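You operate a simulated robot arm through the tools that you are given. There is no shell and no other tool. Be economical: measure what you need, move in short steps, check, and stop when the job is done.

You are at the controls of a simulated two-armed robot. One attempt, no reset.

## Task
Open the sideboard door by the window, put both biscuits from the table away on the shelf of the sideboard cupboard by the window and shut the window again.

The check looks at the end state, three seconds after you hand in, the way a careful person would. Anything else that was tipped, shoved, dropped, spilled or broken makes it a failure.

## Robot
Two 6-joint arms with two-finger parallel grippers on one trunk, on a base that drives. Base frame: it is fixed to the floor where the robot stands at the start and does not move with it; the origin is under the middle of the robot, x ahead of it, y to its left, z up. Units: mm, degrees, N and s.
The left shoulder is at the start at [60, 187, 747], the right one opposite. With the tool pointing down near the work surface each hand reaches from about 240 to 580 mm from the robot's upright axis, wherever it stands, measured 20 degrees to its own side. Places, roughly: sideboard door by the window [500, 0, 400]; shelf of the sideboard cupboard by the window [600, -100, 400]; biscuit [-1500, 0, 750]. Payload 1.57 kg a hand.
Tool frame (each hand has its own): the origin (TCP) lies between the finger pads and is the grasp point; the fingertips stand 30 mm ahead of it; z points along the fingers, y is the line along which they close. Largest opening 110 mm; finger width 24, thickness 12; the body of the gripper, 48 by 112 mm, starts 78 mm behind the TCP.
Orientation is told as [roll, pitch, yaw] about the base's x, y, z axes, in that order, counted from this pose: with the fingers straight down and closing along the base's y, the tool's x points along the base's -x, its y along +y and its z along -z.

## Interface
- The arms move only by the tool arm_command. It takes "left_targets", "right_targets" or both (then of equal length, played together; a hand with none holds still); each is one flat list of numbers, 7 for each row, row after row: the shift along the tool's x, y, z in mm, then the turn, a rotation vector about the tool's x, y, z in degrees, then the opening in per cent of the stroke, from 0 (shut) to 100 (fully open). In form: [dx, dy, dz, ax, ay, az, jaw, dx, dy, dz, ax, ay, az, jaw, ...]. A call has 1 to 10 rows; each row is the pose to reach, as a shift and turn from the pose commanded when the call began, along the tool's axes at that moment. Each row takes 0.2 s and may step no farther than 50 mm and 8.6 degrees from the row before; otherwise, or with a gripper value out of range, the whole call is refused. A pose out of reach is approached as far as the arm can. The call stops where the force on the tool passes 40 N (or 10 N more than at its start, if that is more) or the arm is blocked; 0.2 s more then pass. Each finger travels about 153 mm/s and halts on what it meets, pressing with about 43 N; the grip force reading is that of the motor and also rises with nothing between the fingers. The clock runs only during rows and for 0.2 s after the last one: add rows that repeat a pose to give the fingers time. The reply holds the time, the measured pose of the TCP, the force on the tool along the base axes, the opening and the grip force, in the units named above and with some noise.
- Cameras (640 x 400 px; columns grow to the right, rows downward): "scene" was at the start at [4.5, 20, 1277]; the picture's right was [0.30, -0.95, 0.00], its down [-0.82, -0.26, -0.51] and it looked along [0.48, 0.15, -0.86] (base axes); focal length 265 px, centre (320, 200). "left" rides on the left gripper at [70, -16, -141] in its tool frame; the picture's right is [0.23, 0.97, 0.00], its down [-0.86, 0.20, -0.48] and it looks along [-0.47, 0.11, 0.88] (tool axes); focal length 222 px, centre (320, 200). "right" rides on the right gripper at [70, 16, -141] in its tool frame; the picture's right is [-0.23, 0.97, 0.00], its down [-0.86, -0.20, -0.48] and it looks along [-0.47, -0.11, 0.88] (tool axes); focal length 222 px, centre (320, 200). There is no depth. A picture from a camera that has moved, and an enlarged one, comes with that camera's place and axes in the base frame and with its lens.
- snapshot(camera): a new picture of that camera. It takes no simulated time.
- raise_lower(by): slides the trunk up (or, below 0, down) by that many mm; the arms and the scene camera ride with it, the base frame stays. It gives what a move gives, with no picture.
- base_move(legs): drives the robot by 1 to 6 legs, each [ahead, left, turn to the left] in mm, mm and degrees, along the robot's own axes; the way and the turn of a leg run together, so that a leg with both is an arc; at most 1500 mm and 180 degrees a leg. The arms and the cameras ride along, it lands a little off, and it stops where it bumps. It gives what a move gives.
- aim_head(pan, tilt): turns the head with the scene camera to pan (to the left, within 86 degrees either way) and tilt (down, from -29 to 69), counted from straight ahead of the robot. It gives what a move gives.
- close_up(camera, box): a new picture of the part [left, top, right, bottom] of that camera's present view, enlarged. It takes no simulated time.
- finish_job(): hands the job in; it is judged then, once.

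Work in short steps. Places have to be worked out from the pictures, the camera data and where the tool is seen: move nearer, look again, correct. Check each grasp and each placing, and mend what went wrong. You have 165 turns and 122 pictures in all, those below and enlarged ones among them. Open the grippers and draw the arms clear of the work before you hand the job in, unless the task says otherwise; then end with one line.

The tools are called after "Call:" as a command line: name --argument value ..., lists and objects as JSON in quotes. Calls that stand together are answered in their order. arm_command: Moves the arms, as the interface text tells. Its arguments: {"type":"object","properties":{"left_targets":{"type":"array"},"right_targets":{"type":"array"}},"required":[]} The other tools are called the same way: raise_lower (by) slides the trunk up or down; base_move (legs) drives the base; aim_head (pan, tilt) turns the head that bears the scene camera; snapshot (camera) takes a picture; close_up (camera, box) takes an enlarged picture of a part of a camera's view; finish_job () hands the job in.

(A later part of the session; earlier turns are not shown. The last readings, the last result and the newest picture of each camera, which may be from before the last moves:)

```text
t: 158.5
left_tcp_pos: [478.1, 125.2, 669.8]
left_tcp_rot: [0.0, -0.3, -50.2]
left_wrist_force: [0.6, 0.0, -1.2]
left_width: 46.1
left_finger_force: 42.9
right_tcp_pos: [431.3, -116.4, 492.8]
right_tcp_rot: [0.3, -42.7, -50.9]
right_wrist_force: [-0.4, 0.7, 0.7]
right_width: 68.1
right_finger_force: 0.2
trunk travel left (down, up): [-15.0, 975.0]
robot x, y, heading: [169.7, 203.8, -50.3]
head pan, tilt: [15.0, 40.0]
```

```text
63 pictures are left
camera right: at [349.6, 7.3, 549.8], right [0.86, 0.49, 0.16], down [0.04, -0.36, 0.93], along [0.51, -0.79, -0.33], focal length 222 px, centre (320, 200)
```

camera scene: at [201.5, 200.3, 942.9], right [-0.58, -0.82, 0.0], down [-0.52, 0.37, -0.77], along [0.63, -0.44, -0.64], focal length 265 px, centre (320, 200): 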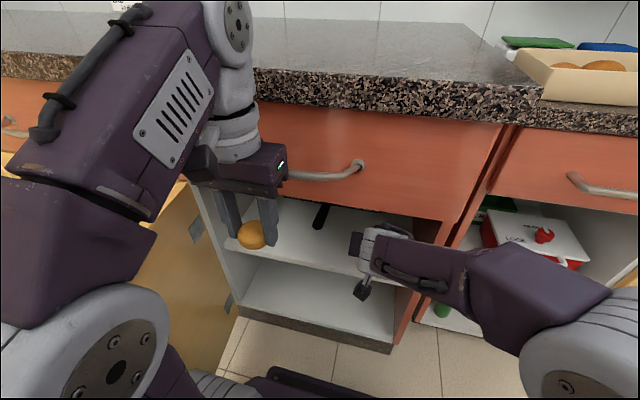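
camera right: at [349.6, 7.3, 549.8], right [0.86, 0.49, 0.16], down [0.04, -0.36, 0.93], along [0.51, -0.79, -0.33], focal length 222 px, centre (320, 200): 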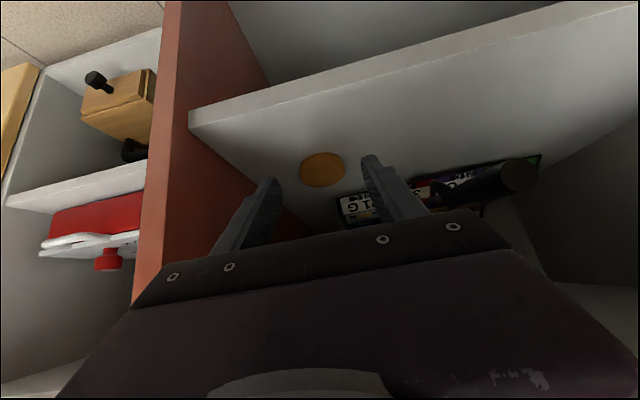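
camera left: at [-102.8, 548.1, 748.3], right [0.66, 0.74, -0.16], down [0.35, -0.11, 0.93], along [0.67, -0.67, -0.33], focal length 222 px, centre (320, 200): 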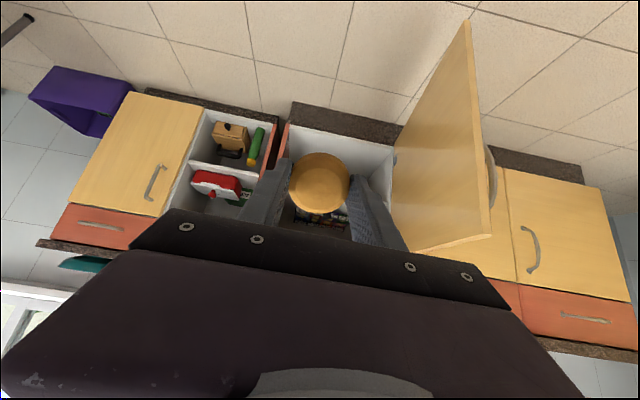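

Biscuit 1 lies flat on the shelf, ~105 mm deep. Back off 330, raise the trunk and untilt the right tool for the hand-over via the counter top.

Call:
base_move --legs '[[-330, 0, 0]]'

Call:
raise_lower --by 400

Call:
arm_command --right_targets '[0, -15, 0, 0, 8.5, 0, 100, 0, -40, 0, 0, 17, 0, 100, 0, -70, 0, 0, 25.5, 0, 100, 0, -100, 0, 0, 34, 0, 100, 0, -130, 0, 0, 42.5, 0, 100, 0, -150, 0, 0, 42.5, 0, 100]'

Call:
aim_head --pan 0 --tilt 45

Call:
snapshot --camera "scene"

```text
t: 160.7
left_tcp_pos: [267.9, 378.4, 668.6]
left_tcp_rot: [0.0, -0.3, -50.3]
left_wrist_force: [0.1, 0.7, -0.5]
left_width: 45.9
left_finger_force: 43.4
right_tcp_pos: [220.8, 137.0, 494.9]
right_tcp_rot: [0.3, -42.9, -50.9]
right_wrist_force: [0.5, -0.3, -0.8]
right_width: 68.0
right_finger_force: 0.0
trunk travel left (down, up): [-15.0, 975.0]
robot x, y, heading: [-41.7, 459.5, -50.5]
head pan, tilt: [15.0, 40.0]
```

```text
t: 164.5
left_tcp_pos: [268.4, 378.0, 1068.6]
left_tcp_rot: [0.1, -0.4, -50.3]
left_wrist_force: [0.1, 0.4, -0.7]
left_width: 45.8
left_finger_force: 43.1
right_tcp_pos: [221.1, 137.5, 894.7]
right_tcp_rot: [0.3, -42.8, -50.9]
right_wrist_force: [-0.4, 0.0, 0.0]
right_width: 68.4
right_finger_force: 0.2
trunk travel left (down, up): [-415.0, 575.0]
robot x, y, heading: [-41.8, 459.3, -50.5]
head pan, tilt: [15.0, 40.0]
```

```text
t: 165.9
left_tcp_pos: [267.2, 378.9, 1069.8]
left_tcp_rot: [0.0, -0.2, -50.4]
left_wrist_force: [0.2, 0.4, -0.2]
left_width: 46.0
left_finger_force: 43.4
right_tcp_pos: [104.8, 41.5, 892.9]
right_tcp_rot: [0.3, -0.4, -50.7]
right_wrist_force: [-0.2, -0.3, -0.2]
right_width: 109.8
right_finger_force: 0.0
trunk travel left (down, up): [-415.0, 575.0]
robot x, y, heading: [-40.5, 460.0, -50.7]
head pan, tilt: [15.0, 40.0]
```

```text
t: 166.7
left_tcp_pos: [267.7, 377.9, 1069.9]
left_tcp_rot: [-0.1, -0.3, -50.5]
left_wrist_force: [-0.3, 0.4, -0.2]
left_width: 46.4
left_finger_force: 43.1
right_tcp_pos: [106.2, 40.2, 893.1]
right_tcp_rot: [0.3, -0.4, -50.8]
right_wrist_force: [-0.6, 0.7, 0.1]
right_width: 110.2
right_finger_force: 0.0
trunk travel left (down, up): [-415.0, 575.0]
robot x, y, heading: [-38.3, 456.1, -50.4]
head pan, tilt: [0.0, 45.0]
```

```text
62 pictures are left
camera scene: at [-25.8, 440.0, 1336.0], right [-0.77, -0.64, 0.0], down [-0.45, 0.54, -0.71], along [0.45, -0.54, -0.71], focal length 265 px, centre (320, 200)
```

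scene: 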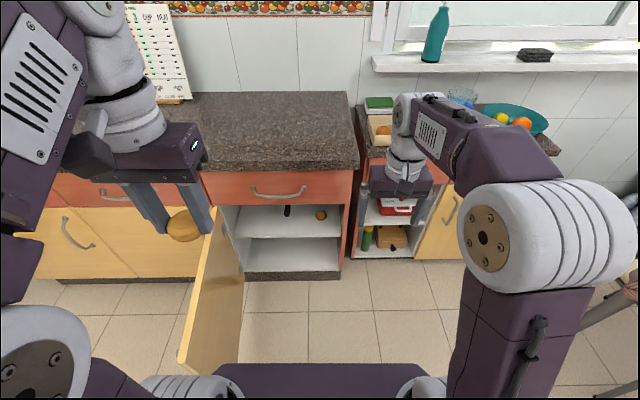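

Biscuit 1 is visible on the shelf. Move the left hand forward/inward, drive back in at counter height, and view the counter.

Call:
arm_command --left_targets '[-30, -28, 10, 0, 0, 0, 30, -60, -56, 30, 0, 0, 0, 30, -90, -84, 50, 0, 0, 0, 30, -120, -112, 70, 0, 0, 0, 30, -150, -140, 90, 0, 0, 0, 30, -178, -166, 110, 0, 0, 0, 30, -178, -166, 140, 0, 0, 0, 30]'

Call:
base_move --legs '[[320, 0, 0]]'

Call:
snapshot --camera "left"

Call:
snapshot --camera "right"

```text
t: 168.2
left_tcp_pos: [253.6, 135.6, 929.7]
left_tcp_rot: [0.0, -0.3, -50.4]
left_wrist_force: [0.5, 0.2, -0.3]
left_width: 46.3
left_finger_force: 42.8
right_tcp_pos: [105.1, 41.6, 893.0]
right_tcp_rot: [0.1, -0.5, -50.7]
right_wrist_force: [0.5, -0.3, -0.2]
right_width: 110.2
right_finger_force: 0.1
trunk travel left (down, up): [-415.0, 575.0]
robot x, y, heading: [-40.0, 457.3, -50.4]
head pan, tilt: [0.0, 45.0]
```

```text
t: 170.4
left_tcp_pos: [460.4, -112.4, 928.6]
left_tcp_rot: [-0.1, -0.3, -50.2]
left_wrist_force: [-0.3, -0.3, 0.0]
left_width: 46.1
left_finger_force: 42.5
right_tcp_pos: [312.7, -206.7, 892.6]
right_tcp_rot: [0.1, -0.4, -50.4]
right_wrist_force: [0.1, 0.7, -0.2]
right_width: 110.2
right_finger_force: 0.0
trunk travel left (down, up): [-415.0, 575.0]
robot x, y, heading: [165.8, 210.4, -50.4]
head pan, tilt: [0.0, 45.0]
```

```text
61 pictures are left
camera left: at [403.3, -69.6, 1070.4], right [0.6, 0.8, 0.0], down [0.7, -0.53, 0.48], along [0.38, -0.29, -0.88], focal length 222 px, centre (320, 200)
```

left: 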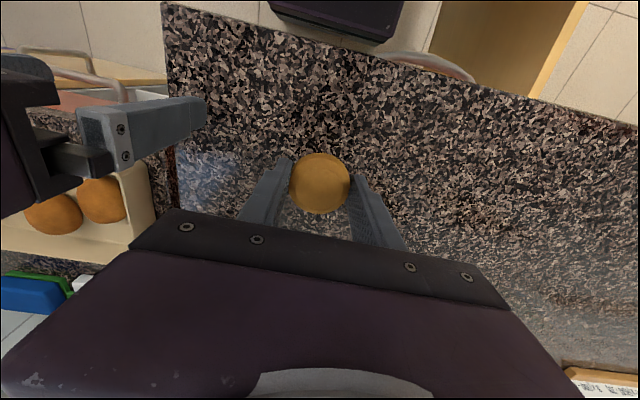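

```text
60 pictures are left
camera right: at [278.6, -141.8, 1033.7], right [0.9, 0.44, 0.01], down [0.39, -0.79, 0.48], along [0.22, -0.43, -0.88], focal length 222 px, centre (320, 200)
```

right: 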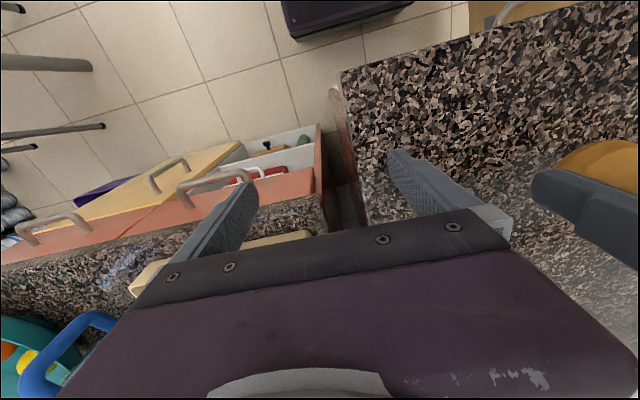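

The left biscuit is over the counter. Lower it to z≈842 then creep down.

Call:
arm_command --left_targets '[0, 0, 30, 0, 0, 0, 30, 0, 0, 60, 0, 0, 0, 30, 0, 0, 86, 0, 0, 0, 30]'

Call:
arm_command --left_targets '[0, 0, 3, 0, 0, 0, 30, 0, 0, 6, 0, 0, 0, 30, 0, 0, 9, 0, 0, 0, 30, 0, 0, 12, 0, 0, 0, 30, 0, 0, 15, 0, 0, 0, 30, 0, 0, 18, 0, 0, 0, 30, 0, 0, 21, 0, 0, 0, 30]'

```text
t: 171.0
left_tcp_pos: [459.5, -110.0, 891.5]
left_tcp_rot: [-0.3, -1.2, -50.2]
left_wrist_force: [-7.9, 11.5, 22.9]
left_width: 46.2
left_finger_force: 42.6
right_tcp_pos: [312.1, -204.1, 894.1]
right_tcp_rot: [0.2, -0.5, -50.5]
right_wrist_force: [0.4, -1.3, 0.9]
right_width: 110.0
right_finger_force: 0.1
trunk travel left (down, up): [-415.0, 575.0]
robot x, y, heading: [166.0, 212.8, -50.2]
head pan, tilt: [0.0, 45.0]
stopped in row 2 (left hand): the force on the tool passed its limit (the readings are from after the stop); the commanded pose is now the measured one
```

```text
t: 171.4
left_tcp_pos: [458.1, -111.2, 890.4]
left_tcp_rot: [-0.3, -1.7, -50.2]
left_wrist_force: [-5.2, 10.0, 22.0]
left_width: 46.0
left_finger_force: 42.7
right_tcp_pos: [310.6, -203.8, 894.8]
right_tcp_rot: [0.2, -0.8, -50.5]
right_wrist_force: [-0.3, -0.6, -0.6]
right_width: 110.1
right_finger_force: 0.1
trunk travel left (down, up): [-415.0, 575.0]
robot x, y, heading: [166.6, 210.6, -50.0]
head pan, tilt: [0.0, 45.0]
stopped in row 2 (left hand): the force on the tool passed its limit (the readings are from after the stop); the commanded pose is now the measured one
```

Contact at TCP z≈891, so the counter top is z≈860. Ease up 2 mm, open, and lift away.

Call:
arm_command --left_targets '[0, 0, -2, 0, 0, 0, 30, 0, 0, -2, 0, 0, 0, 70, 0, 0, -2, 0, 0, 0, 100, 0, 0, -2, 0, 0, 0, 100, 0, 0, -40, 0, 0, 0, 100, 0, 0, -85, 0, 0, 0, 100, 0, 0, -130, 0, 0, 0, 100]'

Call:
snapshot --camera "left"

```text
t: 173.0
left_tcp_pos: [458.1, -101.2, 1008.1]
left_tcp_rot: [-0.3, -1.9, -50.1]
left_wrist_force: [0.1, 1.2, 0.0]
left_width: 109.8
left_finger_force: 0.1
left hand out of reach, approached as far as the arm can: row 7
right_tcp_pos: [311.7, -206.5, 892.8]
right_tcp_rot: [0.2, -0.4, -50.5]
right_wrist_force: [-1.4, 0.6, -0.3]
right_width: 110.2
right_finger_force: 0.0
trunk travel left (down, up): [-415.0, 575.0]
robot x, y, heading: [165.8, 206.6, -50.3]
head pan, tilt: [0.0, 45.0]
```

```text
59 pictures are left
camera left: at [399.6, -55.2, 1148.0], right [0.6, 0.8, -0.01], down [0.69, -0.52, 0.5], along [0.39, -0.31, -0.86], focal length 222 px, centre (320, 200)
```

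left: 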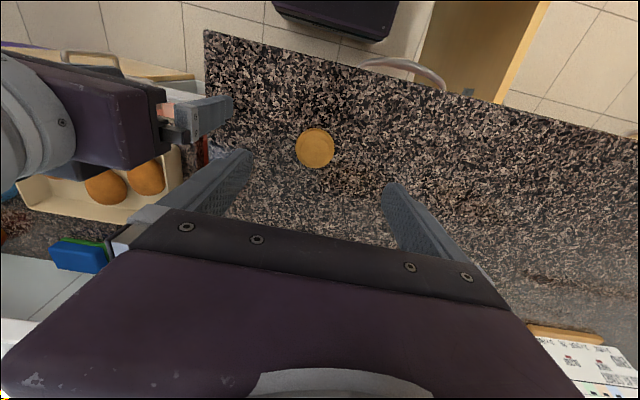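

Biscuit 2 lies on the counter at ≈(460,-114). Move the left hand aside, bring the right hand up and over it.

Call:
arm_command --left_targets '[10, 30, 0, 0, 0, 0, 100, 20, 60, 0, 0, 0, 0, 100, 35, 90, 0, 0, 0, 0, 100, 50, 120, 0, 0, 0, 0, 100, 65, 145, 0, 0, 0, 0, 100, 80, 170, 0, 0, 0, 0, 100, 80, 170, 0, 0, 0, 0, 100, 80, 170, 0, 0, 0, 0, 100]' --right_targets '[0, 0, -30, 0, 0, 0, 100, 0, 0, -60, 0, 0, 0, 100, 0, 30, -60, 0, 0, 0, 100, -5, 60, -60, 0, 0, 0, 100, -10, 90, -60, 0, 0, 0, 100, -15, 120, -60, 0, 0, 0, 100, -20, 150, -60, 0, 0, 0, 100, -25, 173, -60, 0, 0, 0, 100]'

Call:
snapshot --camera "right"

```text
t: 174.8
left_tcp_pos: [537.5, 67.8, 1004.5]
left_tcp_rot: [-0.4, -1.6, -50.2]
left_wrist_force: [0.0, 0.2, -0.3]
left_width: 110.1
left_finger_force: 0.1
right_tcp_pos: [462.5, -115.1, 954.5]
right_tcp_rot: [0.2, -0.4, -50.6]
right_wrist_force: [-0.7, -0.8, 0.1]
right_width: 109.8
right_finger_force: 0.0
trunk travel left (down, up): [-415.0, 575.0]
robot x, y, heading: [167.0, 212.5, -50.0]
head pan, tilt: [0.0, 45.0]
```

```text
58 pictures are left
camera right: at [428.7, -49.6, 1094.7], right [0.9, 0.44, 0.0], down [0.39, -0.79, 0.48], along [0.22, -0.43, -0.87], focal length 222 px, centre (320, 200)
```

right: 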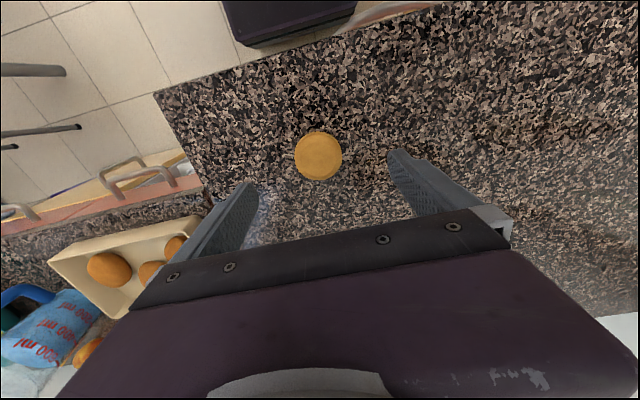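

Centred within 3 mm. Descend 60, creep, and close.

Call:
arm_command --right_targets '[3, 0, 30, 0, 0, 0, 100, 3, 0, 55, 0, 0, 0, 100, 3, 0, 62, 0, 0, 0, 100, 3, 0, 62, 0, 0, 0, 60, 3, 0, 62, 0, 0, 0, 30, 3, 0, 62, 0, 0, 0, 30, 3, 0, 62, 0, 0, 0, 30]'

Call:
snapshot --camera "right"

```text
t: 176.4
left_tcp_pos: [537.5, 67.9, 1003.7]
left_tcp_rot: [-0.5, -1.6, -50.2]
left_wrist_force: [0.9, 0.3, -0.6]
left_width: 109.8
left_finger_force: 0.2
right_tcp_pos: [461.0, -112.9, 891.6]
right_tcp_rot: [0.3, -0.4, -50.5]
right_wrist_force: [0.1, -0.7, 0.0]
right_width: 46.1
right_finger_force: 43.0
trunk travel left (down, up): [-415.0, 575.0]
robot x, y, heading: [165.2, 207.5, -50.0]
head pan, tilt: [0.0, 45.0]
```

```text
57 pictures are left
camera right: at [426.6, -48.1, 1032.6], right [0.9, 0.44, 0.01], down [0.39, -0.79, 0.48], along [0.22, -0.43, -0.87], focal length 222 px, centre (320, 200)
```

right: 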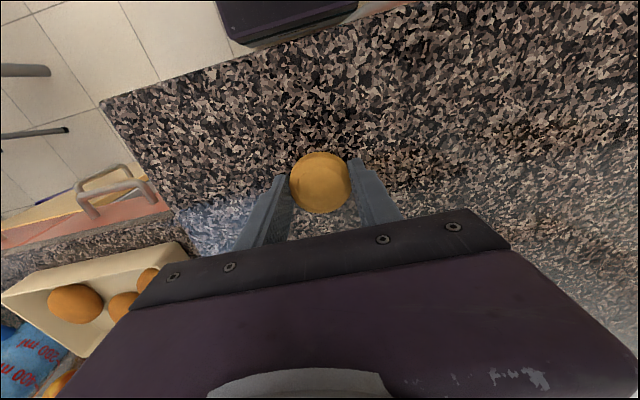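

Gripped. Lift, back off, then tilt the right tool and re-park the left arm as before.

Call:
arm_command --right_targets '[0, 0, -30, 0, 0, 0, 30, 0, 0, -60, 0, 0, 0, 30]'

Call:
base_move --legs '[[-380, 0, 0]]'

Call:
arm_command --left_targets '[20, 0, -10, 0, 0, 0, 100, 40, 0, -20, 0, 0, 0, 100, 60, 0, -30, 0, 0, 0, 100, 80, 0, -40, 0, 0, 0, 100, 91, 0, -50, 0, 0, 0, 100, 91, 0, -50, 0, 0, 0, 100]' --right_targets '[0, 4, 0, 0, -8.5, 0, 30, 0, 8, 0, 0, -17, 0, 30, 0, 12, 0, 0, -25.5, 0, 30, 0, 16, 0, 0, -34, 0, 30, 0, 20, 0, 0, -42.5, 0, 30, 0, 20, 0, 0, -42.5, 0, 30]'

Call:
aim_head --pan 15 --tilt 40

Call:
snapshot --camera "scene"

```text
t: 177.0
left_tcp_pos: [537.0, 68.0, 1004.2]
left_tcp_rot: [-0.3, -1.6, -50.2]
left_wrist_force: [-0.3, -0.5, 0.1]
left_width: 109.9
left_finger_force: 0.2
right_tcp_pos: [460.1, -111.6, 952.2]
right_tcp_rot: [0.2, -0.3, -50.6]
right_wrist_force: [0.0, 0.2, -0.4]
right_width: 46.2
right_finger_force: 42.6
trunk travel left (down, up): [-415.0, 575.0]
robot x, y, heading: [166.2, 207.9, -50.2]
head pan, tilt: [0.0, 45.0]
```

```text
t: 179.4
left_tcp_pos: [295.8, 358.6, 1003.6]
left_tcp_rot: [-0.4, -1.7, -50.3]
left_wrist_force: [0.0, -0.4, 0.4]
left_width: 110.2
left_finger_force: 0.1
right_tcp_pos: [218.2, 178.0, 951.1]
right_tcp_rot: [0.2, -0.4, -50.6]
right_wrist_force: [-0.2, 1.0, -0.5]
right_width: 46.3
right_finger_force: 42.9
trunk travel left (down, up): [-415.0, 575.0]
robot x, y, heading: [-76.8, 502.2, -50.1]
head pan, tilt: [0.0, 45.0]
```

```text
t: 180.8
left_tcp_pos: [237.2, 428.8, 1051.2]
left_tcp_rot: [-0.4, -1.6, -50.3]
left_wrist_force: [0.0, -0.3, 0.7]
left_width: 109.7
left_finger_force: 0.1
right_tcp_pos: [233.6, 191.1, 951.4]
right_tcp_rot: [0.2, -43.0, -50.7]
right_wrist_force: [0.2, -1.3, 0.3]
right_width: 46.2
right_finger_force: 43.5
trunk travel left (down, up): [-415.0, 575.0]
robot x, y, heading: [-72.5, 494.7, -50.3]
head pan, tilt: [0.0, 45.0]
```

```text
t: 181.6
left_tcp_pos: [237.2, 428.6, 1050.1]
left_tcp_rot: [-0.4, -1.6, -50.4]
left_wrist_force: [-0.2, -0.3, 0.4]
left_width: 109.7
left_finger_force: 0.0
right_tcp_pos: [233.4, 190.5, 952.4]
right_tcp_rot: [0.3, -42.9, -50.8]
right_wrist_force: [0.6, -1.1, 0.5]
right_width: 46.1
right_finger_force: 42.8
trunk travel left (down, up): [-415.0, 575.0]
robot x, y, heading: [-76.9, 498.2, -50.2]
head pan, tilt: [15.0, 40.0]
```

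```text
56 pictures are left
camera scene: at [-44.3, 495.9, 1343.2], right [-0.58, -0.82, 0.0], down [-0.52, 0.37, -0.77], along [0.63, -0.44, -0.64], focal length 265 px, centre (320, 200)
```

scene: 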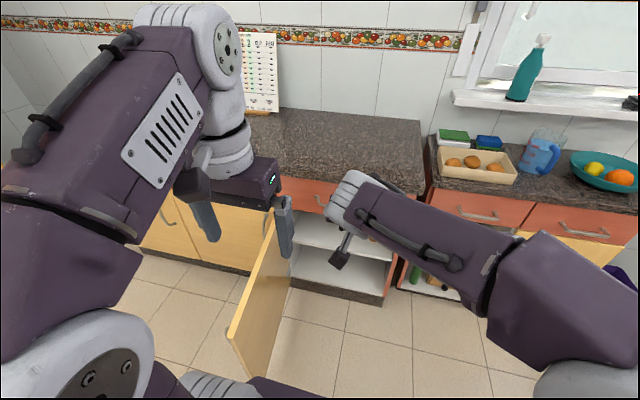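

Lower the right arm 54 and trunk 400 (z≈498), then drive to pre-entry (remaining ≈160).

Call:
arm_command --right_targets '[18, 0, 20, 0, 0, 0, 30, 36.5, 0, 39.8, 0, 0, 0, 30]'

Call:
raise_lower --by -400

Call:
base_move --legs '[[230, 35, 0]]'

Call:
snapshot --camera "right"

Call:
snapshot --camera "scene"

```text
t: 182.2
left_tcp_pos: [236.2, 430.1, 1051.3]
left_tcp_rot: [-0.4, -1.6, -50.3]
left_wrist_force: [-0.2, -0.4, 0.0]
left_width: 109.7
left_finger_force: 0.1
right_tcp_pos: [234.3, 190.8, 897.6]
right_tcp_rot: [0.3, -43.0, -50.8]
right_wrist_force: [-0.1, -0.1, 0.4]
right_width: 45.8
right_finger_force: 42.9
trunk travel left (down, up): [-415.0, 575.0]
robot x, y, heading: [-78.1, 500.0, -50.1]
head pan, tilt: [15.0, 40.0]
```

```text
t: 186.0
left_tcp_pos: [236.2, 429.6, 650.8]
left_tcp_rot: [-0.4, -1.6, -50.3]
left_wrist_force: [0.1, 0.3, -0.3]
left_width: 110.1
left_finger_force: 0.0
right_tcp_pos: [233.9, 190.0, 497.4]
right_tcp_rot: [0.5, -42.9, -50.7]
right_wrist_force: [0.7, -0.5, -1.3]
right_width: 46.1
right_finger_force: 43.2
trunk travel left (down, up): [-15.0, 975.0]
robot x, y, heading: [-72.2, 494.5, -50.0]
head pan, tilt: [15.0, 40.0]
```

```text
t: 187.8
left_tcp_pos: [411.5, 275.1, 651.2]
left_tcp_rot: [-0.3, -1.6, -50.1]
left_wrist_force: [1.1, 0.2, -0.9]
left_width: 109.9
left_finger_force: 0.0
right_tcp_pos: [409.4, 35.2, 498.1]
right_tcp_rot: [0.3, -42.8, -50.7]
right_wrist_force: [0.2, 0.2, 0.4]
right_width: 46.0
right_finger_force: 43.0
trunk travel left (down, up): [-15.0, 975.0]
robot x, y, heading: [96.7, 343.2, -49.9]
head pan, tilt: [15.0, 40.0]
```

```text
55 pictures are left
camera right: at [326.3, 159.4, 554.0], right [0.86, 0.49, 0.16], down [0.03, -0.36, 0.93], along [0.51, -0.79, -0.33], focal length 222 px, centre (320, 200)
```

right: 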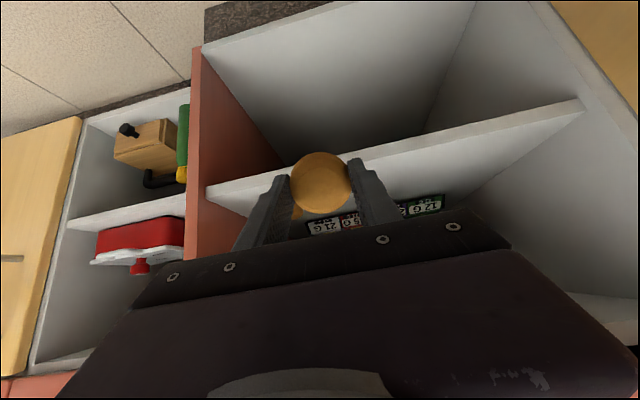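

```text
54 pictures are left
camera scene: at [129.8, 341.6, 943.2], right [-0.58, -0.82, 0.0], down [-0.53, 0.37, -0.77], along [0.63, -0.44, -0.64], focal length 265 px, centre (320, 200)
```

scene: 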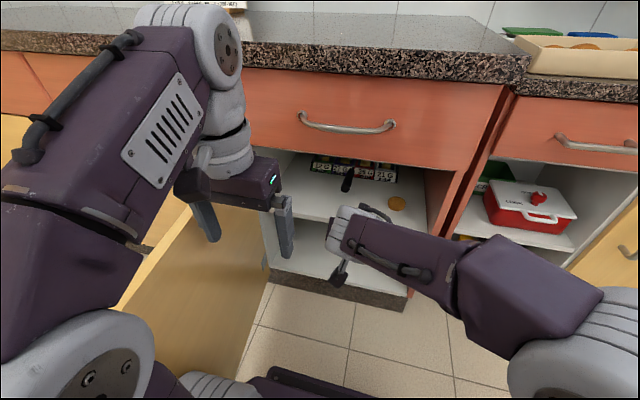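

Biscuit 1 at lateral −142; black handle tip at about +6…+20, deeper than 80. I'll enter 137 ahead so biscuit 2 lands at lateral −62, depth ~75, clear of both.

Call:
base_move --legs '[[137, -3, 0]]'

Call:
arm_command --right_targets '[6.8, 0, 7.4, 0, 0, 0, 30, 13.5, 0, 14.7, 0, 0, 0, 30, 19, 0, 20.6, 0, 0, 0, 30]'

Call:
snapshot --camera "right"

Call:
snapshot --camera "scene"

```text
t: 189.1
left_tcp_pos: [497.2, 166.7, 651.4]
left_tcp_rot: [-0.4, -1.7, -50.2]
left_wrist_force: [0.2, 0.4, -0.1]
left_width: 109.9
left_finger_force: 0.0
right_tcp_pos: [495.0, -73.4, 497.7]
right_tcp_rot: [0.3, -42.9, -50.7]
right_wrist_force: [-0.6, 0.3, 0.0]
right_width: 45.8
right_finger_force: 42.8
trunk travel left (down, up): [-15.0, 975.0]
robot x, y, heading: [181.7, 235.7, -50.2]
head pan, tilt: [15.0, 40.0]
```

```text
t: 189.9
left_tcp_pos: [496.6, 165.4, 652.0]
left_tcp_rot: [-0.4, -1.6, -50.2]
left_wrist_force: [0.1, 0.3, 0.3]
left_width: 109.9
left_finger_force: 0.1
right_tcp_pos: [494.7, -73.7, 469.6]
right_tcp_rot: [0.3, -43.1, -50.7]
right_wrist_force: [0.6, 0.1, 0.2]
right_width: 46.1
right_finger_force: 43.4
trunk travel left (down, up): [-15.0, 975.0]
robot x, y, heading: [184.1, 238.8, -50.2]
head pan, tilt: [15.0, 40.0]
```

```text
53 pictures are left
camera right: at [412.7, 50.8, 525.7], right [0.86, 0.49, 0.16], down [0.03, -0.36, 0.93], along [0.51, -0.79, -0.33], focal length 222 px, centre (320, 200)
```

right: 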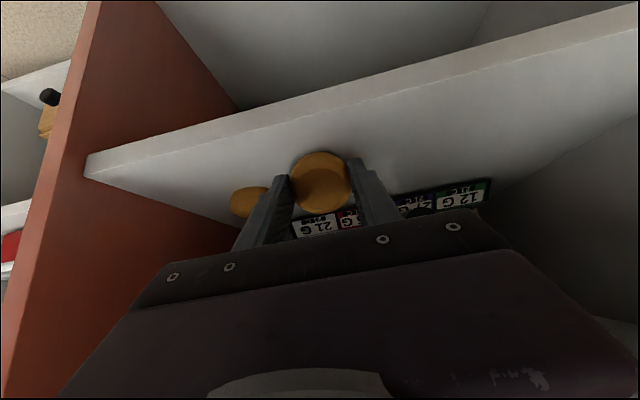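

```text
52 pictures are left
camera scene: at [216.1, 233.1, 943.2], right [-0.58, -0.82, 0.0], down [-0.53, 0.37, -0.77], along [0.63, -0.44, -0.64], focal length 265 px, centre (320, 200)
```

scene: 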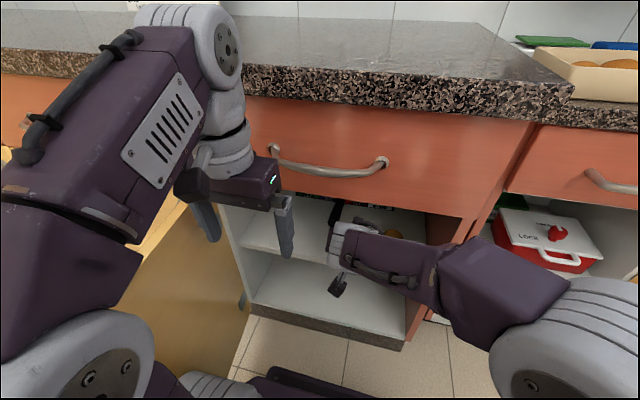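

Position is good, biscuit 1 just behind to the side. Creep down to contact.

Call:
arm_command --right_targets '[2, 0, 2.2, 0, 0, 0, 30, 4, 0, 4.4, 0, 0, 0, 30, 5.4, 0, 5.9, 0, 0, 0, 30]'

```text
t: 190.7
left_tcp_pos: [495.6, 167.5, 651.8]
left_tcp_rot: [-0.3, -1.9, -50.4]
left_wrist_force: [-0.5, -0.3, -0.3]
left_width: 110.0
left_finger_force: 0.1
right_tcp_pos: [494.5, -72.8, 466.5]
right_tcp_rot: [0.6, -43.5, -50.9]
right_wrist_force: [-0.5, -3.6, 39.0]
right_width: 46.3
right_finger_force: 43.0
trunk travel left (down, up): [-15.0, 975.0]
robot x, y, heading: [186.2, 237.2, -50.1]
head pan, tilt: [15.0, 40.0]
```

Contact (39 N). Ease up 2 mm, open modestly and withdraw along the tool.

Call:
arm_command --right_targets '[-1.4, 0, -1.5, 0, 0, 0, 30, -1.4, 0, -1.5, 0, 0, 0, 48, -1.4, 0, -1.5, 0, 0, 0, 54, -1.4, 0, -1.5, 0, 0, 0, 54, -1.4, 0, -1.5, 0, 0, 0, 54, -1.4, 0, -25, 0, 0, 0, 54, -1.4, 0, -55, 0, 0, 0, 54]'

Call:
snapshot --camera "right"

```text
t: 192.3
left_tcp_pos: [497.7, 166.3, 651.6]
left_tcp_rot: [-0.4, -1.7, -50.2]
left_wrist_force: [0.3, -0.7, -0.9]
left_width: 110.0
left_finger_force: 0.1
right_tcp_pos: [472.4, -44.0, 502.2]
right_tcp_rot: [0.2, -42.9, -50.8]
right_wrist_force: [0.0, -0.3, 0.4]
right_width: 59.2
right_finger_force: 0.1
trunk travel left (down, up): [-15.0, 975.0]
robot x, y, heading: [184.3, 239.0, -50.3]
head pan, tilt: [15.0, 40.0]
```

```text
51 pictures are left
camera right: at [389.6, 79.8, 559.0], right [0.86, 0.49, 0.16], down [0.03, -0.36, 0.93], along [0.51, -0.79, -0.33], focal length 222 px, centre (320, 200)
```

right: 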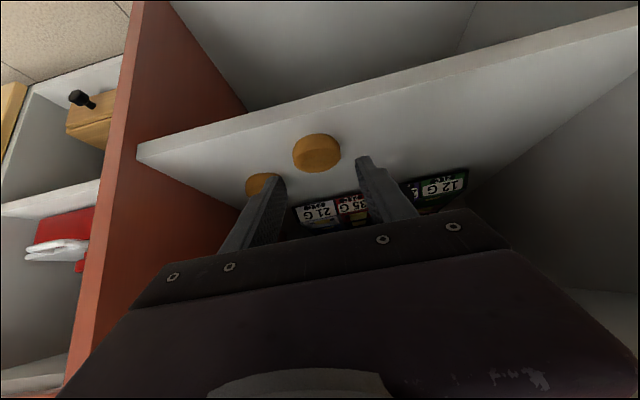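

Both biscuits lie on the shelf. Back out 620 mm, check the shelf from the scene camera.

Call:
base_move --legs '[[-300, 0, 0], [-320, 0, 0]]'

Call:
aim_head --pan 3 --tilt 30

Call:
snapshot --camera "scene"

Call:
close_up --camera "scene" --box '[200, 100, 460, 280]'

```text
t: 196.0
left_tcp_pos: [103.1, 639.9, 651.0]
left_tcp_rot: [-0.4, -1.6, -50.2]
left_wrist_force: [0.2, 0.4, 0.0]
left_width: 110.0
left_finger_force: 0.0
right_tcp_pos: [79.2, 428.2, 503.4]
right_tcp_rot: [0.4, -42.8, -50.7]
right_wrist_force: [0.3, 0.5, -0.1]
right_width: 59.7
right_finger_force: 0.1
trunk travel left (down, up): [-15.0, 975.0]
robot x, y, heading: [-207.8, 708.5, -50.1]
head pan, tilt: [15.0, 40.0]
```

```text
t: 196.8
left_tcp_pos: [103.1, 638.8, 651.0]
left_tcp_rot: [-0.4, -1.6, -50.1]
left_wrist_force: [-0.1, -0.2, -0.1]
left_width: 110.0
left_finger_force: 0.1
right_tcp_pos: [79.0, 428.5, 502.4]
right_tcp_rot: [0.3, -42.9, -50.6]
right_wrist_force: [0.1, 0.7, 0.2]
right_width: 59.4
right_finger_force: 0.1
trunk travel left (down, up): [-15.0, 975.0]
robot x, y, heading: [-214.2, 707.1, -50.3]
head pan, tilt: [3.0, 30.0]
```

```text
50 pictures are left
camera scene: at [-185.7, 688.7, 958.5], right [-0.73, -0.68, 0.0], down [-0.34, 0.37, -0.87], along [0.59, -0.63, -0.5], focal length 265 px, centre (320, 200)
```

scene: 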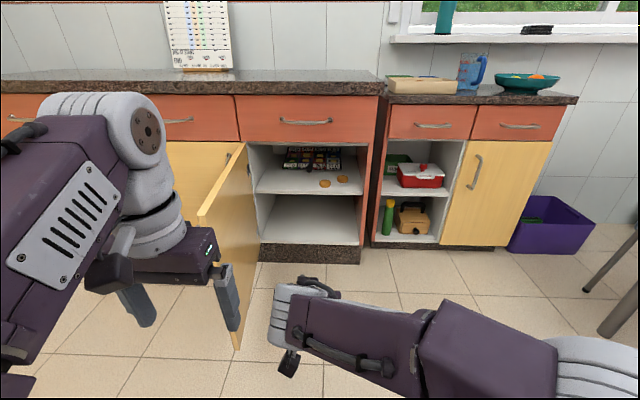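

```text
2.22 times, centred on (330, 190) of scene
camera zoom: at [-185.7, 688.7, 958.5], right [-0.73, -0.68, 0.0], down [-0.34, 0.37, -0.87], along [0.59, -0.63, -0.5], focal length 589 px, centre (298, 222)
```

zoom: 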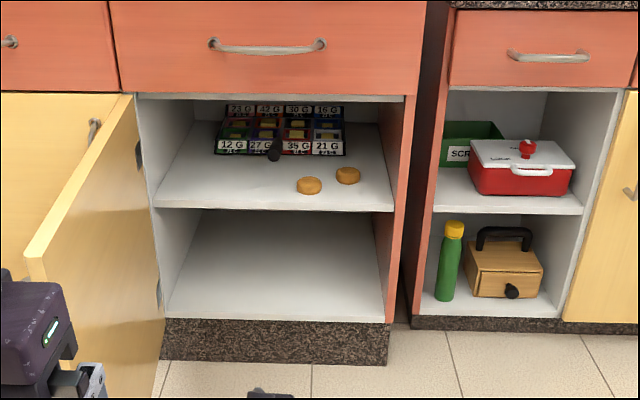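

Both biscuits lie flat on the shelf, nothing else disturbed. Now go left of the door: sidestep 430, close right jaws, look.

Call:
base_move --legs '[[0, 430, 0]]'

Call:
arm_command --right_targets '[0, 0, 0, 0, 0, 0, 20, 0, 0, 0, 0, 0, 0, 0, 0, 0, 0, 0, 0, 0, 0]'

Call:
aim_head --pan -15 --tilt 40

Call:
snapshot --camera "scene"

```text
t: 199.4
left_tcp_pos: [435.6, 917.3, 649.9]
left_tcp_rot: [-0.4, -1.7, -50.1]
left_wrist_force: [1.5, -0.3, -0.2]
left_width: 109.9
left_finger_force: 0.1
right_tcp_pos: [411.2, 707.4, 503.1]
right_tcp_rot: [0.3, -42.8, -50.6]
right_wrist_force: [0.0, 0.4, -0.4]
right_width: 59.3
right_finger_force: 0.1
trunk travel left (down, up): [-15.0, 975.0]
robot x, y, heading: [123.8, 987.9, -49.9]
head pan, tilt: [3.0, 30.0]
```

```text
t: 200.2
left_tcp_pos: [435.2, 916.9, 651.9]
left_tcp_rot: [-0.5, -1.6, -50.1]
left_wrist_force: [-0.7, 0.6, -0.5]
left_width: 109.9
left_finger_force: 0.1
right_tcp_pos: [409.1, 707.0, 502.2]
right_tcp_rot: [0.3, -43.0, -50.6]
right_wrist_force: [-0.1, 0.7, -1.4]
right_width: 0.0
right_finger_force: 21.5
trunk travel left (down, up): [-15.0, 975.0]
robot x, y, heading: [122.3, 983.9, -50.1]
head pan, tilt: [3.0, 30.0]
```

```text
t: 201.0
left_tcp_pos: [435.3, 915.8, 650.8]
left_tcp_rot: [-0.5, -1.6, -50.1]
left_wrist_force: [-0.1, -0.3, -0.7]
left_width: 110.0
left_finger_force: 0.0
right_tcp_pos: [411.0, 706.4, 503.5]
right_tcp_rot: [0.2, -42.8, -50.6]
right_wrist_force: [-0.3, 0.6, -0.3]
right_width: 0.1
right_finger_force: 20.8
trunk travel left (down, up): [-15.0, 975.0]
robot x, y, heading: [124.0, 986.4, -50.0]
head pan, tilt: [-15.0, 40.0]
```

```text
48 pictures are left
camera scene: at [120.3, 954.9, 943.3], right [-0.91, -0.42, 0.0], down [-0.27, 0.58, -0.77], along [0.32, -0.69, -0.64], focal length 265 px, centre (320, 200)
```

scene: 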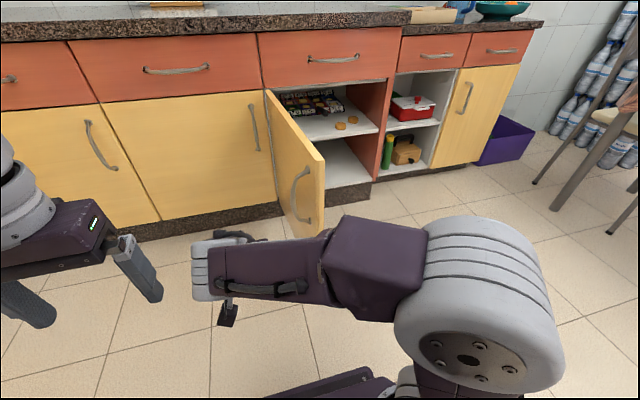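

The right forearm crosses from the right and would hit the door, so use the left hand (its elbow flares left). Park the right arm back/right tool-down, and bring the left hand forward, tilted, jaws closed.

Call:
arm_command --left_targets '[-17, -7, 15, 0, -4.25, 0, 80, -34, -14, 30, 0, -8.5, 0, 60, -51, -21, 45, 0, -12.75, 0, 40, -68, -28, 60, 0, -17, 0, 20, -85, -35, 75, 0, -21.25, 0, 0, -102, -42, 90, 0, -25.5, 0, 0, -119, -49, 105, 0, -29.75, 0, 0, -136, -56, 120, 0, -34, 0, 0, -153, -63, 135, 0, -38.25, 0, 0, -170, -70, 150, 0, -42.5, 0, 0]' --right_targets '[8.8, -23, -8.2, 0, 4.25, 0, 0, 17.6, -46, -16.4, 0, 8.5, 0, 0, 26.4, -69, -24.6, 0, 12.75, 0, 0, 35.2, -92, -32.8, 0, 17, 0, 0, 44, -115, -41, 0, 21.25, 0, 0, 52.8, -138, -49.2, 0, 25.5, 0, 0, 61.6, -161, -57.4, 0, 29.75, 0, 0, 70.4, -184, -65.6, 0, 34, 0, 0, 79.2, -207, -73.8, 0, 38.25, 0, 0, 88, -230, -82, 0, 42.5, 0, 0]'

Call:
snapshot --camera "scene"

```text
t: 203.2
left_tcp_pos: [492.5, 737.7, 505.8]
left_tcp_rot: [-0.7, -44.2, -49.8]
left_wrist_force: [0.3, -0.5, -0.2]
left_width: 0.1
left_finger_force: 20.9
left hand out of reach, approached as far as the arm can: row 4, 5, 6, 7
right_tcp_pos: [155.9, 651.0, 502.6]
right_tcp_rot: [0.2, -0.3, -50.5]
right_wrist_force: [-0.2, -0.2, 1.1]
right_width: 0.2
right_finger_force: 21.2
trunk travel left (down, up): [-15.0, 975.0]
robot x, y, heading: [120.8, 983.9, -50.0]
head pan, tilt: [-15.0, 40.0]
```

```text
47 pictures are left
camera scene: at [120.2, 954.9, 943.3], right [-0.91, -0.42, 0.0], down [-0.27, 0.58, -0.77], along [0.32, -0.69, -0.64], focal length 265 px, centre (320, 200)
```

scene: 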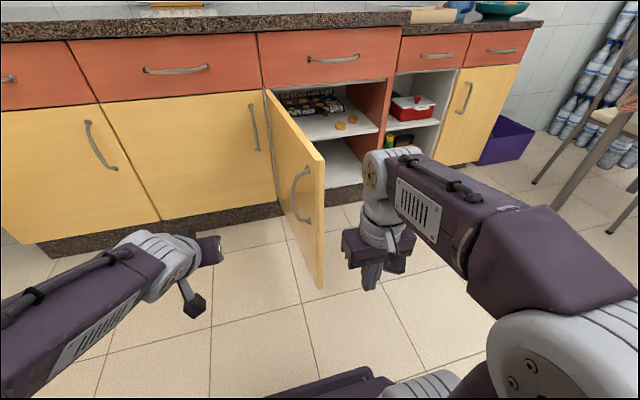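

Raise the right hand above door height so the swinging door can't meet it, then sidestep right 90 and forward 240 so the left hand is beside the door's outer face.

Call:
arm_command --right_targets '[0, 0, -45, 0, 0, 0, 0, 0, 0, -90, 0, 0, 0, 0, 0, 0, -135, 0, 0, 0, 0, 0, 0, -180, 0, 0, 0, 0, 0, 0, -220, 0, 0, 0, 0]'

Call:
base_move --legs '[[0, -80, 0], [240, 0, 0]]'

Call:
snapshot --camera "scene"

Call:
snapshot --camera "left"

```text
t: 204.4
left_tcp_pos: [493.0, 736.8, 507.1]
left_tcp_rot: [-0.5, -44.2, -49.7]
left_wrist_force: [0.4, 0.1, -1.0]
left_width: 0.2
left_finger_force: 21.5
right_tcp_pos: [155.3, 652.9, 670.6]
right_tcp_rot: [0.2, -0.4, -50.5]
right_wrist_force: [1.2, 0.7, -0.3]
right_width: 0.0
right_finger_force: 21.5
right hand out of reach, approached as far as the arm can: row 4, 5
trunk travel left (down, up): [-15.0, 975.0]
robot x, y, heading: [122.5, 984.5, -50.2]
head pan, tilt: [-15.0, 40.0]
```

```text
t: 206.8
left_tcp_pos: [585.7, 503.5, 505.7]
left_tcp_rot: [-0.5, -44.2, -49.7]
left_wrist_force: [0.1, 0.8, -0.4]
left_width: 0.0
left_finger_force: 21.2
right_tcp_pos: [249.2, 419.2, 669.7]
right_tcp_rot: [0.2, -0.5, -50.4]
right_wrist_force: [-0.4, -0.3, 0.2]
right_width: 0.1
right_finger_force: 21.1
trunk travel left (down, up): [-15.0, 975.0]
robot x, y, heading: [216.7, 751.5, -50.2]
head pan, tilt: [-15.0, 40.0]
```

```text
46 pictures are left
camera scene: at [213.0, 720.1, 943.2], right [-0.91, -0.42, 0.0], down [-0.27, 0.58, -0.77], along [0.32, -0.69, -0.64], focal length 265 px, centre (320, 200)
```

scene: 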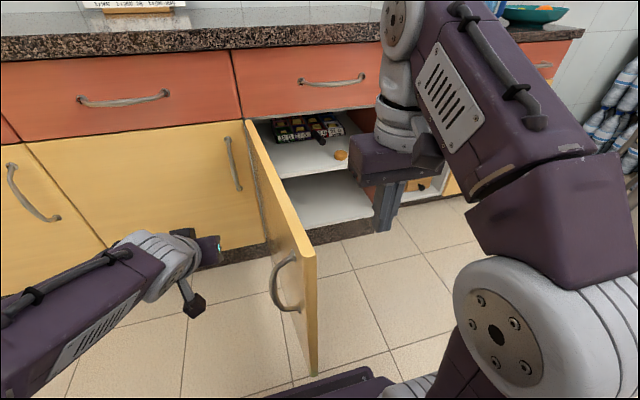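

```text
45 pictures are left
camera left: at [479.0, 606.3, 559.5], right [0.64, 0.75, -0.16], down [0.34, -0.08, 0.94], along [0.69, -0.66, -0.31], focal length 222 px, centre (320, 200)
```

left: 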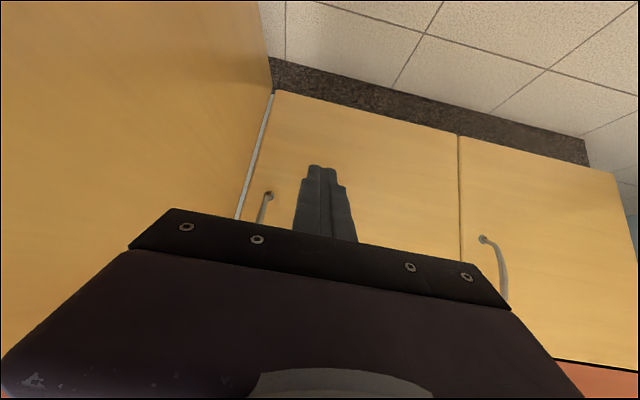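

Left hand is beside the door's outer face. Push right 150 mm.

Call:
base_move --legs '[[0, -150, 0]]'

Call:
snapshot --camera "scene"

```text
t: 208.2
left_tcp_pos: [471.5, 406.3, 506.7]
left_tcp_rot: [-0.5, -44.2, -49.7]
left_wrist_force: [0.2, -0.3, -0.1]
left_width: 0.2
left_finger_force: 21.6
right_tcp_pos: [133.3, 321.3, 670.9]
right_tcp_rot: [0.2, -0.4, -50.4]
right_wrist_force: [-0.7, -0.2, -0.5]
right_width: 0.0
right_finger_force: 21.3
trunk travel left (down, up): [-15.0, 975.0]
robot x, y, heading: [96.0, 652.6, -50.1]
head pan, tilt: [-15.0, 40.0]
```

```text
44 pictures are left
camera scene: at [97.7, 623.5, 943.2], right [-0.91, -0.42, 0.0], down [-0.27, 0.58, -0.77], along [0.32, -0.69, -0.64], focal length 265 px, centre (320, 200)
```

scene: 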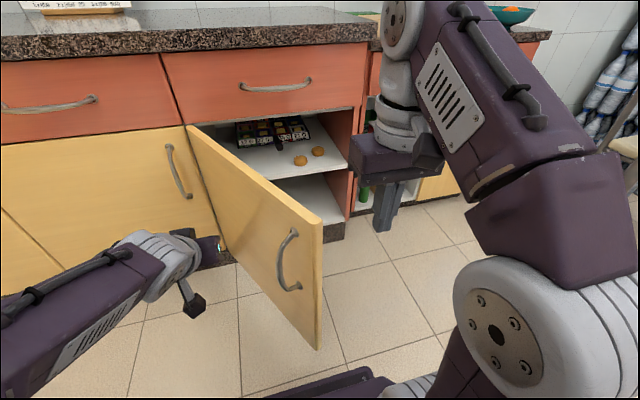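

The door is swinging. Continue along the arc: right 160/forward 45, then right 90/forward 75.

Call:
base_move --legs '[[45, -160, 0], [75, -90, 0]]'

Call:
snapshot --camera "scene"

```text
t: 210.5
left_tcp_pos: [354.4, 153.0, 506.1]
left_tcp_rot: [-0.5, -44.2, -49.8]
left_wrist_force: [0.2, -0.1, 0.2]
left_width: 0.0
left_finger_force: 20.7
right_tcp_pos: [17.0, 69.4, 670.3]
right_tcp_rot: [0.1, -0.5, -50.4]
right_wrist_force: [0.3, 0.9, -0.3]
right_width: 0.1
right_finger_force: 21.5
trunk travel left (down, up): [-15.0, 975.0]
robot x, y, heading: [-14.2, 402.0, -50.0]
head pan, tilt: [-15.0, 40.0]
```

```text
43 pictures are left
camera scene: at [-18.0, 370.8, 943.2], right [-0.91, -0.42, 0.0], down [-0.27, 0.58, -0.77], along [0.32, -0.7, -0.64], focal length 265 px, centre (320, 200)
```

scene: 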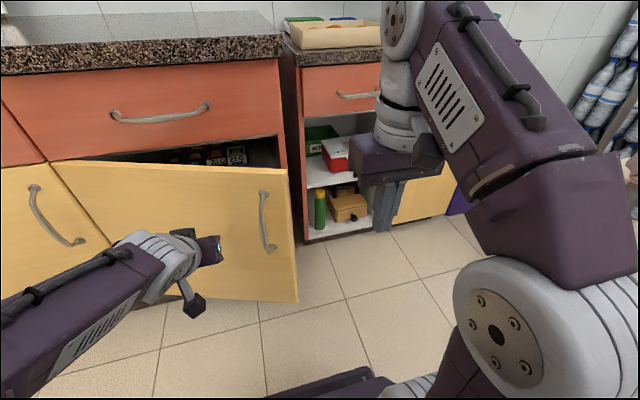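

Door is down to ~30°. Push further: right 50/forward 95, then forward 45.

Call:
base_move --legs '[[95, -50, 0], [45, -10, 0]]'

Call:
snapshot --camera "scene"

```text
t: 212.2
left_tcp_pos: [398.1, 6.0, 506.9]
left_tcp_rot: [-0.5, -44.2, -49.8]
left_wrist_force: [-0.2, -0.5, -0.2]
left_width: 0.0
left_finger_force: 21.3
right_tcp_pos: [60.4, -78.1, 670.7]
right_tcp_rot: [0.1, -0.5, -50.5]
right_wrist_force: [1.0, 0.3, -0.6]
right_width: 0.0
right_finger_force: 21.2
trunk travel left (down, up): [-15.0, 975.0]
robot x, y, heading: [28.5, 252.8, -50.4]
head pan, tilt: [-15.0, 40.0]
```

```text
42 pictures are left
camera scene: at [25.8, 224.0, 943.2], right [-0.91, -0.42, 0.0], down [-0.27, 0.58, -0.77], along [0.32, -0.7, -0.64], focal length 265 px, centre (320, 200)
```

scene: 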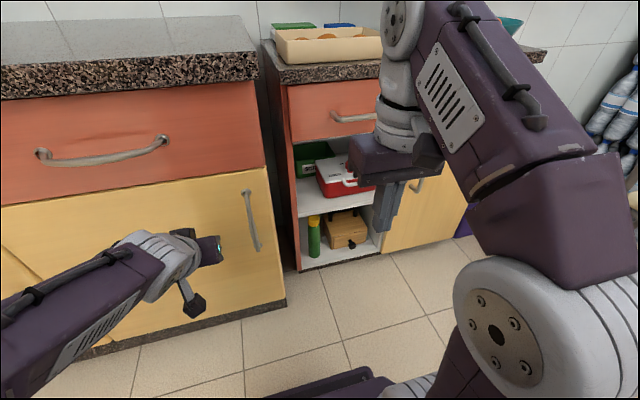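

Nearly shut; fingertips have ~35 mm left to the closed plane. Push forward until the force stops.

Call:
base_move --legs '[[60, 0, 0]]'

Call:
snapshot --camera "scene"

```text
t: 213.1
left_tcp_pos: [414.6, -14.1, 503.3]
left_tcp_rot: [-0.6, -43.6, -49.4]
left_wrist_force: [-9.4, 9.7, 6.0]
left_width: 0.0
left_finger_force: 21.2
right_tcp_pos: [80.6, -102.1, 669.8]
right_tcp_rot: [0.2, -0.6, -50.6]
right_wrist_force: [-1.3, -0.3, -0.2]
right_width: 0.3
right_finger_force: 21.5
trunk travel left (down, up): [-15.0, 975.0]
robot x, y, heading: [48.1, 229.7, -50.2]
head pan, tilt: [-15.0, 40.0]
stopped in leg 1: the force on the tool passed its limit (the readings are from after the stop); the commanded pose is now the measured one
```

```text
41 pictures are left
camera scene: at [45.3, 200.4, 943.1], right [-0.91, -0.42, 0.0], down [-0.27, 0.58, -0.77], along [0.32, -0.7, -0.64], focal length 265 px, centre (320, 200)
```

scene: 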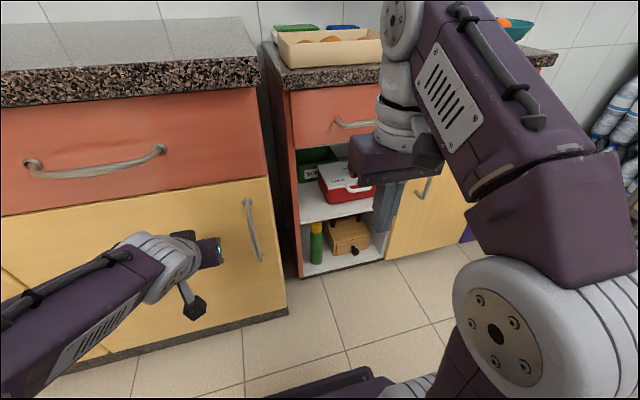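

Solid stop at the closed plane. Back away and check that the door is flush.

Call:
base_move --legs '[[-400, 0, 0]]'

Call:
aim_head --pan 8 --tilt 35

Call:
snapshot --camera "scene"

Call:
close_up --camera "scene" --box '[150, 80, 430, 290]'

```text
t: 215.6
left_tcp_pos: [158.5, 293.3, 504.8]
left_tcp_rot: [-0.5, -43.4, -49.6]
left_wrist_force: [0.5, 0.1, 0.2]
left_width: 0.2
left_finger_force: 21.0
right_tcp_pos: [-176.9, 206.0, 669.0]
right_tcp_rot: [0.2, -0.5, -50.6]
right_wrist_force: [0.4, -0.1, 0.3]
right_width: 0.1
right_finger_force: 21.6
trunk travel left (down, up): [-15.0, 975.0]
robot x, y, heading: [-206.1, 540.9, -50.4]
head pan, tilt: [-15.0, 40.0]
```

```text
t: 216.4
left_tcp_pos: [158.6, 293.3, 503.7]
left_tcp_rot: [-0.6, -43.4, -49.6]
left_wrist_force: [-0.7, 0.1, -0.3]
left_width: 0.0
left_finger_force: 21.6
right_tcp_pos: [-175.9, 204.4, 668.9]
right_tcp_rot: [0.1, -0.3, -50.6]
right_wrist_force: [0.2, 0.8, 0.5]
right_width: 0.0
right_finger_force: 21.7
trunk travel left (down, up): [-15.0, 975.0]
robot x, y, heading: [-208.3, 540.2, -50.3]
head pan, tilt: [8.0, 35.0]
```

```text
40 pictures are left
camera scene: at [-180.8, 525.5, 950.8], right [-0.67, -0.74, 0.0], down [-0.42, 0.39, -0.82], along [0.61, -0.55, -0.57], focal length 265 px, centre (320, 200)
```

scene: 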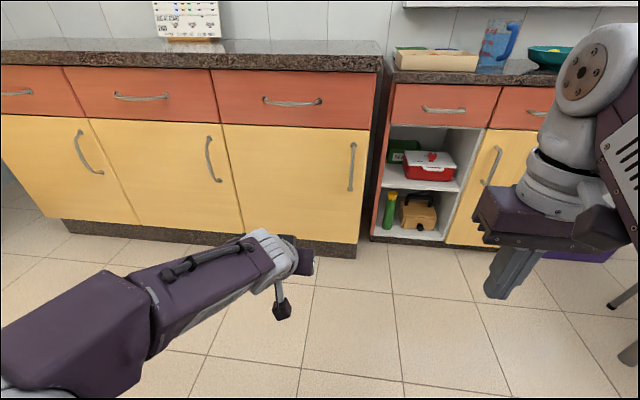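

```text
1.90 times, centred on (290, 185) of scene
camera zoom: at [-180.8, 525.5, 950.8], right [-0.67, -0.74, 0.0], down [-0.42, 0.39, -0.82], along [0.61, -0.55, -0.57], focal length 505 px, centre (377, 229)
```

zoom: 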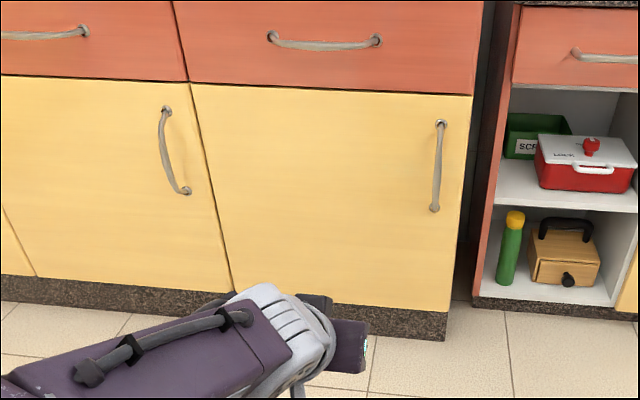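

The door is flush. Open the grippers, raise the trunk and check the window carefully.

Call:
arm_command --left_targets '[0, 0, 0, 0, 0, 0, 50, 0, 0, 0, 0, 0, 0, 100, 0, 0, 0, 0, 0, 0, 100, 0, 0, 0, 0, 0, 0, 100]' --right_targets '[0, 0, 0, 0, 0, 0, 50, 0, 0, 0, 0, 0, 0, 100, 0, 0, 0, 0, 0, 0, 100, 0, 0, 0, 0, 0, 0, 100]'

Call:
raise_lower --by 400

Call:
aim_head --pan -40 --tilt -5

Call:
snapshot --camera "scene"

```text
t: 217.4
left_tcp_pos: [159.5, 292.7, 503.6]
left_tcp_rot: [-0.6, -43.4, -49.7]
left_wrist_force: [-0.7, 0.0, 0.6]
left_width: 109.7
left_finger_force: 0.0
right_tcp_pos: [-175.8, 204.4, 670.0]
right_tcp_rot: [0.2, -0.4, -50.7]
right_wrist_force: [1.1, 0.0, -0.8]
right_width: 110.4
right_finger_force: 0.0
trunk travel left (down, up): [-15.0, 975.0]
robot x, y, heading: [-207.4, 540.5, -50.5]
head pan, tilt: [8.0, 35.0]
```

```text
t: 221.3
left_tcp_pos: [159.0, 292.5, 902.6]
left_tcp_rot: [-0.6, -43.4, -49.6]
left_wrist_force: [0.8, 0.0, -0.3]
left_width: 110.0
left_finger_force: 0.0
right_tcp_pos: [-176.8, 204.7, 1067.9]
right_tcp_rot: [0.2, -0.4, -50.6]
right_wrist_force: [-1.0, 0.9, 0.4]
right_width: 109.9
right_finger_force: 0.0
trunk travel left (down, up): [-415.0, 575.0]
robot x, y, heading: [-210.7, 535.5, -50.2]
head pan, tilt: [8.0, 35.0]
```

```text
t: 222.4
left_tcp_pos: [158.2, 292.0, 904.1]
left_tcp_rot: [-0.6, -43.5, -49.6]
left_wrist_force: [-0.3, -0.4, -0.1]
left_width: 109.8
left_finger_force: 0.1
right_tcp_pos: [-175.9, 205.6, 1068.8]
right_tcp_rot: [0.3, -0.4, -50.7]
right_wrist_force: [-0.6, 0.3, -0.5]
right_width: 110.0
right_finger_force: 0.1
trunk travel left (down, up): [-415.0, 575.0]
robot x, y, heading: [-208.5, 540.3, -50.4]
head pan, tilt: [-40.0, -5.0]
```

```text
38 pictures are left
camera scene: at [-246.2, 497.3, 1414.6], right [-1.0, 0.0, 0.0], down [0.0, -0.09, -1.0], along [0.0, -1.0, 0.09], focal length 265 px, centre (320, 200)
```

scene: 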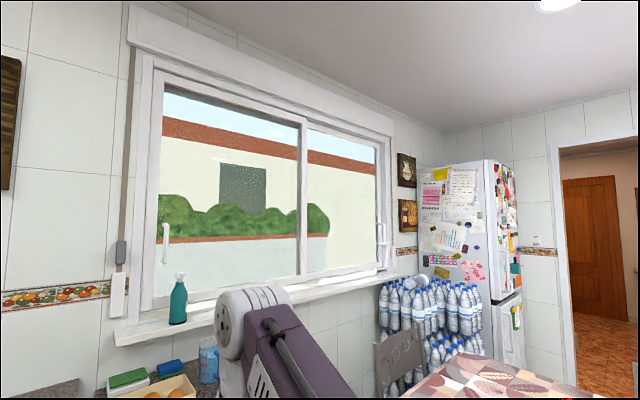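

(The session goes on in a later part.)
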